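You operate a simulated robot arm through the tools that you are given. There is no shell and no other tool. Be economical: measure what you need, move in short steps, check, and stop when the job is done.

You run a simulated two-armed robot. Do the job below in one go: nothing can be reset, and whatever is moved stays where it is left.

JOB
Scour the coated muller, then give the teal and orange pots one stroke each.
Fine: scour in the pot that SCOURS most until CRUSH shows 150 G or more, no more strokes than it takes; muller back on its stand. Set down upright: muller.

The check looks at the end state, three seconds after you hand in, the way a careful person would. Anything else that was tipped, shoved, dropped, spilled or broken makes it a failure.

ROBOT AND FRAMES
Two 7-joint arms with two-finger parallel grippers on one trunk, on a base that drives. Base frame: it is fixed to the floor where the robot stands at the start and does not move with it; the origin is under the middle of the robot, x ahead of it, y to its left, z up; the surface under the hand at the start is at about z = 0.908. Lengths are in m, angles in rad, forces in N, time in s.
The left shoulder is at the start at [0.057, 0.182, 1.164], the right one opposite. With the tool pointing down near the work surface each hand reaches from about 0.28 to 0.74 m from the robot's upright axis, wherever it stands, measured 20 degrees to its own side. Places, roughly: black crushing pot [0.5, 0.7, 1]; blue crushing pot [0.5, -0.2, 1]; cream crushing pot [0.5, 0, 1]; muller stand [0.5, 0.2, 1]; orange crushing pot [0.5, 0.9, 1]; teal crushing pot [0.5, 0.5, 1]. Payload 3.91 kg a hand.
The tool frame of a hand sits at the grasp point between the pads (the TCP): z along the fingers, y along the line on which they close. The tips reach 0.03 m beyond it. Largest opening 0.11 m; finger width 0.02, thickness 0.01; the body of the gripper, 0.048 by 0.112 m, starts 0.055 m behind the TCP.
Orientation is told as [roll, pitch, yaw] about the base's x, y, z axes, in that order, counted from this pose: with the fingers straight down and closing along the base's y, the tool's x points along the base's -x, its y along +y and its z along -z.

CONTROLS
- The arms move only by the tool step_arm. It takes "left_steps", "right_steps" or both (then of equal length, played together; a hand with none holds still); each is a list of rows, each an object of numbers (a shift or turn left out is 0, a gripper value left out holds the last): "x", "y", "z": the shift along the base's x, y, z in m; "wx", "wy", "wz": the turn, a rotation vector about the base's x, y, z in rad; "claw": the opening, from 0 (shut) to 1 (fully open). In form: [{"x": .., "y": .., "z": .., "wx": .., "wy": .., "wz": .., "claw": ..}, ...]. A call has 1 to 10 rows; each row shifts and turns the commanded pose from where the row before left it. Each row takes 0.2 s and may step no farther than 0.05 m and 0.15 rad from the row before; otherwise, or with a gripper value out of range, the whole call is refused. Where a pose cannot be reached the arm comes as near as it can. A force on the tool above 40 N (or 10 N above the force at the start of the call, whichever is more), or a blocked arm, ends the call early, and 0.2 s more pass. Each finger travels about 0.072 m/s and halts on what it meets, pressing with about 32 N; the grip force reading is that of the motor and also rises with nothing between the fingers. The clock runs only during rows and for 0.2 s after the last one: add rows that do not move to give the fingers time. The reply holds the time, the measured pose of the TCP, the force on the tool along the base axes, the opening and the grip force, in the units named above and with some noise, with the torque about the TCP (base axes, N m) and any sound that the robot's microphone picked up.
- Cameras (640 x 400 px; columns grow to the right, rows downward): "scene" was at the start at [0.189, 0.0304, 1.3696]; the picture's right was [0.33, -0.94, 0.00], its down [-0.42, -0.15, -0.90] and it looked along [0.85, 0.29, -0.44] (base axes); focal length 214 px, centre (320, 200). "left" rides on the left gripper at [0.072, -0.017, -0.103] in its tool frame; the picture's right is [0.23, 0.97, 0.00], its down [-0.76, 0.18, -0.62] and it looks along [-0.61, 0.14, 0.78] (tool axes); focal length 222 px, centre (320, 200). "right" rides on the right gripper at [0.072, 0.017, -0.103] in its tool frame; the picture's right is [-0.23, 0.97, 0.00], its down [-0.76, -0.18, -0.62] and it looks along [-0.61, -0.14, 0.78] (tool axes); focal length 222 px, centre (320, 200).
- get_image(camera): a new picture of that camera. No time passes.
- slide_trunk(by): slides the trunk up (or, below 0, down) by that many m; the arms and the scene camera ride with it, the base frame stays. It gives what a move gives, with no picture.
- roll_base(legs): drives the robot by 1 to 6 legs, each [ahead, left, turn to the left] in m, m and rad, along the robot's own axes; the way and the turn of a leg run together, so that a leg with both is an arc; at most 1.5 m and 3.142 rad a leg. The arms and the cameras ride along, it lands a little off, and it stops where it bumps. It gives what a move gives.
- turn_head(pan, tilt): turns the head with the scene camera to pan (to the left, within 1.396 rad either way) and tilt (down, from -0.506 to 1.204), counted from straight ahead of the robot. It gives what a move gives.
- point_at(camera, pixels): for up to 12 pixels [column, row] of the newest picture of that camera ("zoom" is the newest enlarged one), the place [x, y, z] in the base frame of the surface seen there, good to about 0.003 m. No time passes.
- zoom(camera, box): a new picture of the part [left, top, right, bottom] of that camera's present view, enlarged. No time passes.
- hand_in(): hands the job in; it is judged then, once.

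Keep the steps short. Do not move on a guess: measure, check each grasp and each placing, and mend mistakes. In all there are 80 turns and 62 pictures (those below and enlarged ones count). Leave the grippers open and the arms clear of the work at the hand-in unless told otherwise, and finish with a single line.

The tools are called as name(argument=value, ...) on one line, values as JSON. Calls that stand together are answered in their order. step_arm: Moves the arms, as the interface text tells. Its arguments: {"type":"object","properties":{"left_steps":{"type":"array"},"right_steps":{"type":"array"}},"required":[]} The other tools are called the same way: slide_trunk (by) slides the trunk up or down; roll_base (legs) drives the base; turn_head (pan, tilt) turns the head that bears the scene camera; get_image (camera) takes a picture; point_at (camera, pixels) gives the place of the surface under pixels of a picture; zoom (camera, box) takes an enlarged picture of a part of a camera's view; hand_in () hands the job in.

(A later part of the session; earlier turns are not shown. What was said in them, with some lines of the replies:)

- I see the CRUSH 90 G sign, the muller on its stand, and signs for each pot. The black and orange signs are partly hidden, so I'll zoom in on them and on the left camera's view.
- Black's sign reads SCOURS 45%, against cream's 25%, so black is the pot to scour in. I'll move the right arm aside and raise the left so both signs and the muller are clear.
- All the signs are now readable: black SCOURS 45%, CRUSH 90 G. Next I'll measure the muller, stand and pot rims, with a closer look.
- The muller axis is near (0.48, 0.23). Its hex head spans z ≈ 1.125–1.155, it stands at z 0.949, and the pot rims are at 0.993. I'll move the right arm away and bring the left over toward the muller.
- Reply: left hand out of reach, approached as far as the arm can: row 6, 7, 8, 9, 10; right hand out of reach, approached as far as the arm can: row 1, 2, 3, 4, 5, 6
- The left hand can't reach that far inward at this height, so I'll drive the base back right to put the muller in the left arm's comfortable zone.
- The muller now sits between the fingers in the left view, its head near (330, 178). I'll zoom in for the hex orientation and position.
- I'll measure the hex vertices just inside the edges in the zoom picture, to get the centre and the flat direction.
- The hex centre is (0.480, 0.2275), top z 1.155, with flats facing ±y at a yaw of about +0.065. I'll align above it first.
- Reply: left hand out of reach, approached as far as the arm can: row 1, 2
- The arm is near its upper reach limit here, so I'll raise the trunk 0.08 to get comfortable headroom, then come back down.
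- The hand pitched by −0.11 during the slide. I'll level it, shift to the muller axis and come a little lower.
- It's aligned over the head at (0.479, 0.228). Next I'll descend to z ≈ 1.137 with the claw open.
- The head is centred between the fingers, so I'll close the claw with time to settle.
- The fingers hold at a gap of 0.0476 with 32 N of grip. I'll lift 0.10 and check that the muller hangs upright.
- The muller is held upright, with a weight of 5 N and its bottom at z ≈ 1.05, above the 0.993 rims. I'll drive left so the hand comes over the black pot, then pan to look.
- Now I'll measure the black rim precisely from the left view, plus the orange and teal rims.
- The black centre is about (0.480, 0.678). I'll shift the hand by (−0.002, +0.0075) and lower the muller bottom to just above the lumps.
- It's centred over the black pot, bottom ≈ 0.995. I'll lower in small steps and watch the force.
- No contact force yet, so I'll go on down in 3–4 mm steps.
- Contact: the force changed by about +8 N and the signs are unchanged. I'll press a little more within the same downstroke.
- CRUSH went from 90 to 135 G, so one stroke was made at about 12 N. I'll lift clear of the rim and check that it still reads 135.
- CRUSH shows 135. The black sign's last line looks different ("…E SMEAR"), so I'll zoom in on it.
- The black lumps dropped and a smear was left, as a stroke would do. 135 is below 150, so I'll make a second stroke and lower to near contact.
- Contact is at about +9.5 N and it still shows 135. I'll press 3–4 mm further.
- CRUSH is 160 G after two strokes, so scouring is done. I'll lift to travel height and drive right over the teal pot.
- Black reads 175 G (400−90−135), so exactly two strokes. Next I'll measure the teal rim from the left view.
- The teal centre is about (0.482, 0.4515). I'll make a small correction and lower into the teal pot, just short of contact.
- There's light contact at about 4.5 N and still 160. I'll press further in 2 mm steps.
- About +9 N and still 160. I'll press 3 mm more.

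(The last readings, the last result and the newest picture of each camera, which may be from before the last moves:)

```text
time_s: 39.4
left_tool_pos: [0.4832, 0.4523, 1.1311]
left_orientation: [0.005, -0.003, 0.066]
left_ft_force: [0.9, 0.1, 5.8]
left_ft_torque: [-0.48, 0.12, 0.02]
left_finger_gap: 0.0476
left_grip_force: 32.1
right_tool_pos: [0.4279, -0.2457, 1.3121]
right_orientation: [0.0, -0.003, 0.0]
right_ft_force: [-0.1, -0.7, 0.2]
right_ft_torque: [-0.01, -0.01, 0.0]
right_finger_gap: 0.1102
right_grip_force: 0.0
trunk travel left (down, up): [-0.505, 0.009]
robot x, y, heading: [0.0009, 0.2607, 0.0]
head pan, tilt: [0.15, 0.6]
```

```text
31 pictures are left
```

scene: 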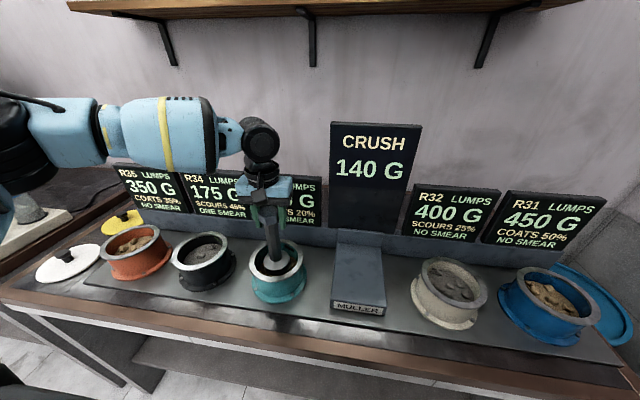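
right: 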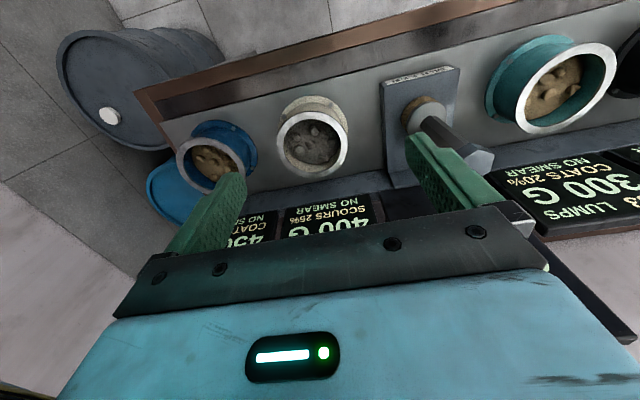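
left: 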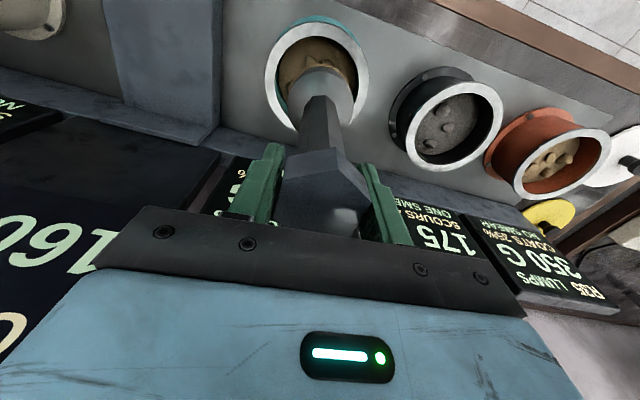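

CRUSH is 140, so the teal stroke is done. I'll lift and drive left to the orange pot at y ≈ 0.898.

step_arm(left_steps=[{"z": 0.035}, {"z": 0.035}, {"z": 0.032}, {}])

roll_base(legs=[[0, 0.445, 0]])

get_image(camera="left")

get_image(camera="scene")

```text
time_s: 40.4
left_tool_pos: [0.4842, 0.4519, 1.2331]
left_orientation: [0.005, 0.001, 0.067]
left_ft_force: [-0.4, 0.2, -5.6]
left_ft_torque: [0.02, 0.0, 0.02]
left_finger_gap: 0.0474
left_grip_force: 32.0
right_tool_pos: [0.4286, -0.245, 1.3116]
right_orientation: [0.0, -0.001, 0.001]
right_ft_force: [-0.5, 1.2, -0.2]
right_ft_torque: [0.01, 0.0, -0.01]
right_finger_gap: 0.11
right_grip_force: 0.1
trunk travel left (down, up): [-0.505, 0.009]
robot x, y, heading: [0.0013, 0.2634, -0.005]
head pan, tilt: [0.15, 0.6]
```

```text
time_s: 44.8
left_tool_pos: [0.4837, 0.8937, 1.2339]
left_orientation: [0.006, -0.002, 0.067]
left_ft_force: [0.9, -0.4, -5.6]
left_ft_torque: [-0.01, 0.0, -0.01]
left_finger_gap: 0.0475
left_grip_force: 32.0
right_tool_pos: [0.4297, 0.1952, 1.3111]
right_orientation: [0.0, -0.001, 0.001]
right_ft_force: [0.2, 0.4, 0.2]
right_ft_torque: [0.0, 0.01, 0.0]
right_finger_gap: 0.11
right_grip_force: 0.1
trunk travel left (down, up): [-0.505, 0.009]
robot x, y, heading: [0.0009, 0.7043, 0.006]
head pan, tilt: [0.15, 0.6]
```

```text
30 pictures are left
```

left: 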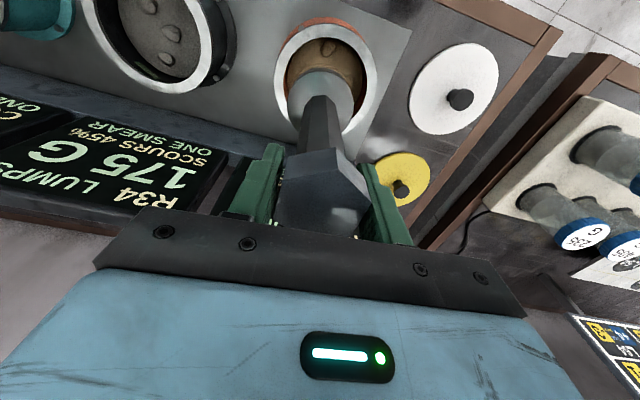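

```text
29 pictures are left
```

scene: 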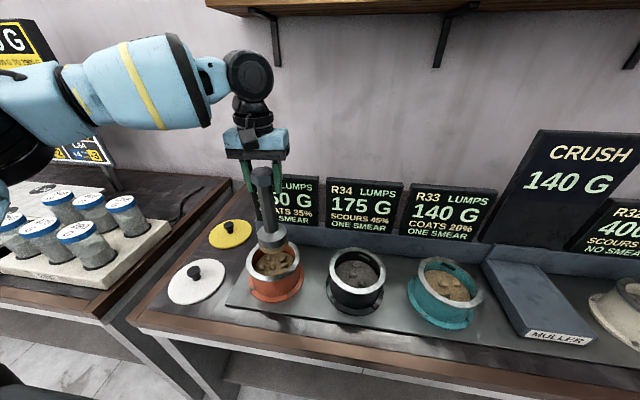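

Teal reads 140 (300−160), so exactly one stroke. Next I'll measure the orange rim.

point_at(camera="left", pixels=[[279, 90], [288, 50], [326, 30], [362, 50], [373, 85], [358, 122], [284, 110]])

```text
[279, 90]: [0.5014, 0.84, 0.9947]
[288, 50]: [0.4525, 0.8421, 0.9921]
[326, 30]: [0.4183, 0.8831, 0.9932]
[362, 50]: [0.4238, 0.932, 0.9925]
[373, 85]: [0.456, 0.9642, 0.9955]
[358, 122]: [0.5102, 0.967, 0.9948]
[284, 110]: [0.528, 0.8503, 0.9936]
```

The orange centre is about (0.482, 0.903). I'll shift y by +0.010 and lower.

step_arm(left_steps=[{"y": 0.01}, {}, {"z": -0.035}, {"z": -0.03}, {"z": -0.02}, {"z": -0.006}, {"z": -0.004}, {}])

get_image(camera="scene")

```text
time_s: 46.6
left_tool_pos: [0.4836, 0.9039, 1.1385]
left_orientation: [0.004, -0.004, 0.067]
left_ft_force: [1.5, 1.3, 0.9]
left_ft_torque: [0.0, -0.27, 0.02]
left_finger_gap: 0.0475
left_grip_force: 31.7
right_tool_pos: [0.4298, 0.1958, 1.3116]
right_orientation: [0.001, -0.001, 0.002]
right_ft_force: [-0.2, -0.6, 0.7]
right_ft_torque: [0.01, 0.0, 0.02]
right_finger_gap: 0.1099
right_grip_force: 0.0
trunk travel left (down, up): [-0.505, 0.009]
robot x, y, heading: [0.0012, 0.7065, 0.001]
head pan, tilt: [0.15, 0.6]
```

```text
28 pictures are left
```

scene: 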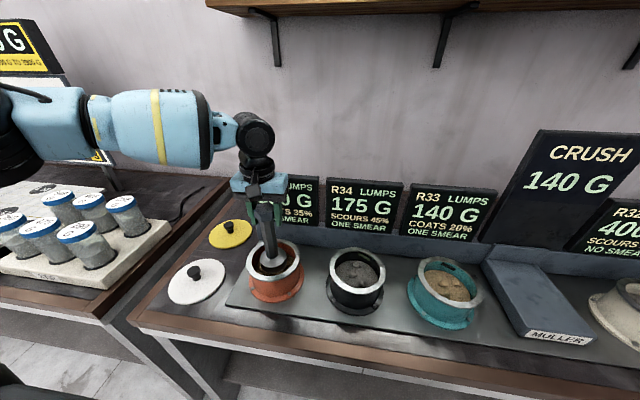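

There's contact at about +6.5 N and no stroke counted yet. I'll press further.

step_arm(left_steps=[{"z": -0.002}, {"z": -0.002}, {"z": -0.002}, {}])

get_image(camera="scene")

```text
time_s: 47.6
left_tool_pos: [0.4839, 0.9043, 1.1321]
left_orientation: [0.005, -0.005, 0.065]
left_ft_force: [3.6, 0.2, 3.8]
left_ft_torque: [-0.32, -0.56, 0.09]
left_finger_gap: 0.0477
left_grip_force: 31.7
right_tool_pos: [0.4295, 0.1949, 1.3113]
right_orientation: [0.001, -0.002, 0.001]
right_ft_force: [0.1, -0.1, -0.8]
right_ft_torque: [-0.02, 0.03, 0.02]
right_finger_gap: 0.1101
right_grip_force: 0.0
trunk travel left (down, up): [-0.505, 0.009]
robot x, y, heading: [0.0048, 0.7002, 0.002]
head pan, tilt: [0.15, 0.6]
```

```text
27 pictures are left
```

scene: 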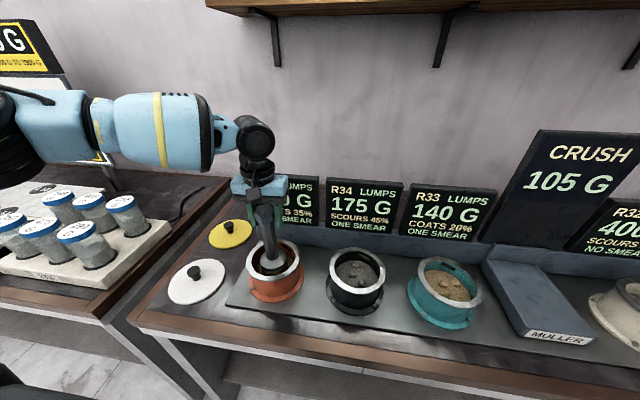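

CRUSH is 105, so the orange stroke is done. I'll lift and drive back to the stand, where the original grasp was at TCP (0.482, 0.228, 1.1347).

step_arm(left_steps=[{"z": 0.035}, {"z": 0.035}, {"z": 0.032}, {}])

roll_base(legs=[[0, -0.676, 0]])

get_image(camera="left")

get_image(camera="scene")

```text
time_s: 48.6
left_tool_pos: [0.4829, 0.9044, 1.2336]
left_orientation: [0.006, 0.001, 0.067]
left_ft_force: [0.2, 0.1, -6.0]
left_ft_torque: [0.02, 0.02, 0.0]
left_finger_gap: 0.0478
left_grip_force: 31.4
right_tool_pos: [0.43, 0.1957, 1.3117]
right_orientation: [0.0, 0.0, 0.002]
right_ft_force: [0.2, -0.4, -0.5]
right_ft_torque: [-0.02, 0.02, 0.02]
right_finger_gap: 0.11
right_grip_force: 0.1
trunk travel left (down, up): [-0.505, 0.009]
robot x, y, heading: [0.0003, 0.7057, -0.002]
head pan, tilt: [0.15, 0.6]
```

```text
time_s: 54.9
left_tool_pos: [0.4856, 0.2319, 1.2348]
left_orientation: [0.004, -0.003, 0.069]
left_ft_force: [-0.2, -0.3, -4.5]
left_ft_torque: [-0.01, 0.02, -0.05]
left_finger_gap: 0.0475
left_grip_force: 31.9
right_tool_pos: [0.4332, -0.4764, 1.3114]
right_orientation: [0.0, -0.001, 0.003]
right_ft_force: [-0.4, 0.1, -0.1]
right_ft_torque: [0.01, -0.02, -0.02]
right_finger_gap: 0.1097
right_grip_force: 0.1
trunk travel left (down, up): [-0.505, 0.009]
robot x, y, heading: [-0.0013, 0.0297, 0.003]
head pan, tilt: [0.15, 0.6]
```

```text
26 pictures are left
```

left: 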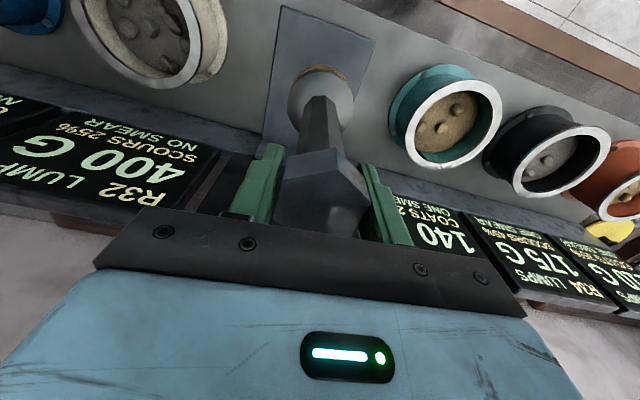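

```text
25 pictures are left
```

scene: 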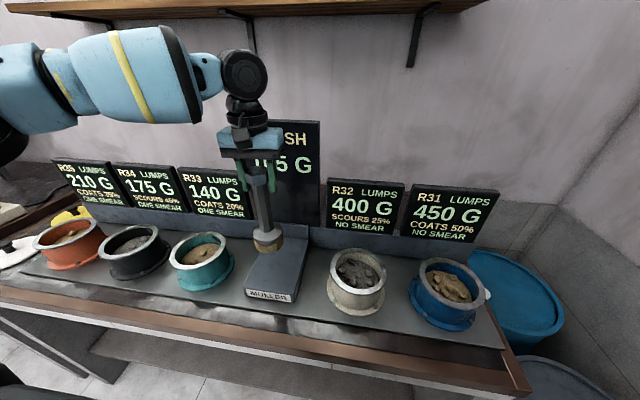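

Orange reads 210 (350−140), which is correct. I'll shift the hand by (−0.0035, −0.0037) back to the original spot and lower to 2 mm above the stand, then check.

step_arm(left_steps=[{"x": -0.0035, "y": -0.0037}, {}, {"z": -0.04}, {"z": -0.035}, {"z": -0.015}, {"z": -0.006}, {}])

zoom(camera="scene", box=[200, 150, 340, 310])

```text
time_s: 56.5
left_tool_pos: [0.4816, 0.228, 1.1376]
left_orientation: [0.005, -0.003, 0.07]
left_ft_force: [0.2, -1.2, -5.6]
left_ft_torque: [-0.01, -0.03, 0.01]
left_finger_gap: 0.0472
left_grip_force: 32.2
right_tool_pos: [0.4337, -0.4761, 1.3106]
right_orientation: [0.001, -0.002, 0.003]
right_ft_force: [0.3, 0.2, 0.5]
right_ft_torque: [0.03, 0.03, -0.02]
right_finger_gap: 0.1098
right_grip_force: 0.0
trunk travel left (down, up): [-0.505, 0.009]
robot x, y, heading: [0.0024, 0.026, 0.005]
head pan, tilt: [0.15, 0.6]
```

```text
2.50 times, centred on (270, 230) of scene
```

zoom: 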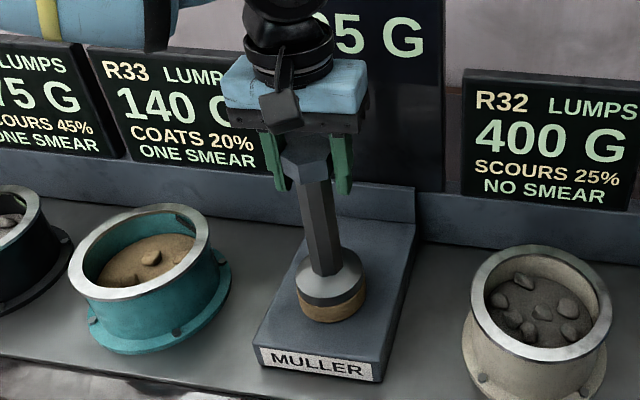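

The muller is over the stand and not yet touching (still −5.6 N). I'll lower in 1–1.5 mm steps until the weight comes off.

step_arm(left_steps=[{"z": -0.0015}, {"z": -0.0015}, {}])

```text
time_s: 57.3
left_tool_pos: [0.4818, 0.2288, 1.1346]
left_orientation: [0.005, -0.002, 0.069]
left_ft_force: [-0.1, 0.9, -3.4]
left_ft_torque: [0.05, 0.03, -0.01]
left_finger_gap: 0.0475
left_grip_force: 31.6
right_tool_pos: [0.4332, -0.4766, 1.3109]
right_orientation: [-0.001, -0.001, 0.004]
right_ft_force: [0.2, 0.5, 0.1]
right_ft_torque: [-0.01, 0.01, -0.02]
right_finger_gap: 0.11
right_grip_force: 0.0
trunk travel left (down, up): [-0.505, 0.009]
robot x, y, heading: [0.0025, 0.0304, 0.004]
head pan, tilt: [0.15, 0.6]
```

The weight is starting to transfer. I'll go 1 mm more, then open slowly.

step_arm(left_steps=[{"z": -0.001}, {}, {"claw": 0.46}, {"claw": 0.5}, {"claw": 0.6}, {"claw": 1.0}, {}, {}, {}])

get_image(camera="left")

```text
time_s: 59.3
left_tool_pos: [0.4807, 0.2279, 1.1346]
left_orientation: [0.006, -0.001, 0.069]
left_ft_force: [0.0, -0.6, -0.4]
left_ft_torque: [0.03, -0.02, 0.0]
left_finger_gap: 0.11
left_grip_force: 0.1
right_tool_pos: [0.4316, -0.4763, 1.3112]
right_orientation: [0.0, -0.001, 0.003]
right_ft_force: [0.0, 0.8, 0.2]
right_ft_torque: [0.02, 0.0, 0.02]
right_finger_gap: 0.1099
right_grip_force: 0.1
trunk travel left (down, up): [-0.505, 0.009]
robot x, y, heading: [0.0015, 0.0302, 0.008]
head pan, tilt: [0.15, 0.6]
```

```text
23 pictures are left
```

left: 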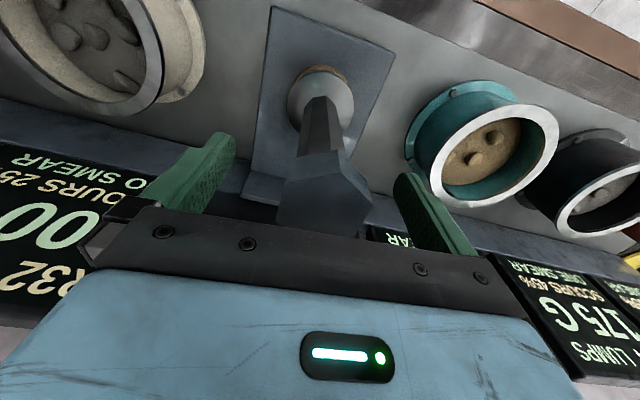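

The fingers are open and the muller is standing. I'll raise the hand straight up, then draw it back toward the robot and check.

step_arm(left_steps=[{"z": 0.03}, {"z": 0.04}, {"z": 0.04}, {"x": -0.04}, {"x": -0.04, "y": 0.04}, {"x": -0.03, "y": 0.05}, {"y": 0.05}, {}])

get_image(camera="scene")

```text
refused: row 5 steps farther than a row can; nothing moved
```

```text
22 pictures are left
```

scene: 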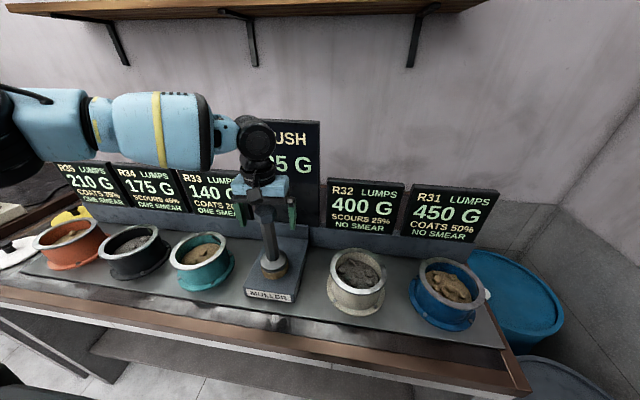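

Row 5 was too long and nothing moved. I'll repeat with smaller steps.

step_arm(left_steps=[{"z": 0.03}, {"z": 0.04}, {"z": 0.03}, {"x": -0.04}, {"x": -0.03, "y": 0.03}, {"y": 0.045}, {"y": 0.045}, {}])

get_image(camera="scene")

```text
time_s: 61.1
left_tool_pos: [0.4106, 0.3473, 1.2335]
left_orientation: [0.006, -0.003, 0.07]
left_ft_force: [0.1, -0.3, 0.5]
left_ft_torque: [0.01, 0.0, -0.01]
left_finger_gap: 0.11
left_grip_force: 0.0
right_tool_pos: [0.4329, -0.4758, 1.3099]
right_orientation: [-0.001, -0.002, 0.005]
right_ft_force: [-0.5, -0.1, -0.3]
right_ft_torque: [-0.06, 0.03, 0.02]
right_finger_gap: 0.1098
right_grip_force: 0.2
trunk travel left (down, up): [-0.505, 0.009]
robot x, y, heading: [-0.0042, 0.0302, 0.004]
head pan, tilt: [0.15, 0.6]
```

```text
21 pictures are left
```

scene: 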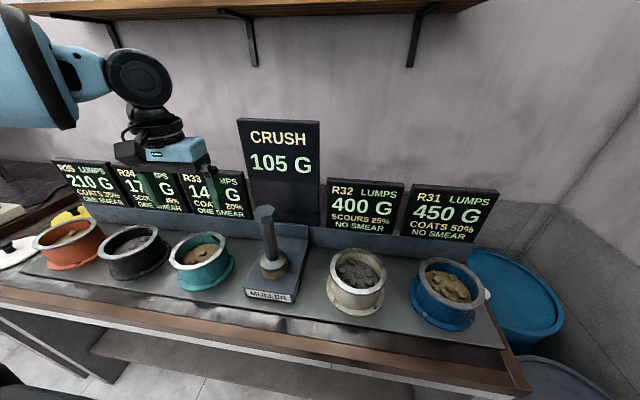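

The muller stands upright on its stand. The signs read black 175, teal 140, orange 210, cream 400 and blue 450, and both hands are open and clear. I'm handing in.

hand_in()

```text
The job is handed in.
```

Job handed in: the muller took two strokes in the black pot (CRUSH 90 to 160 G), then one each in teal and orange, and it stands upright on its stand.
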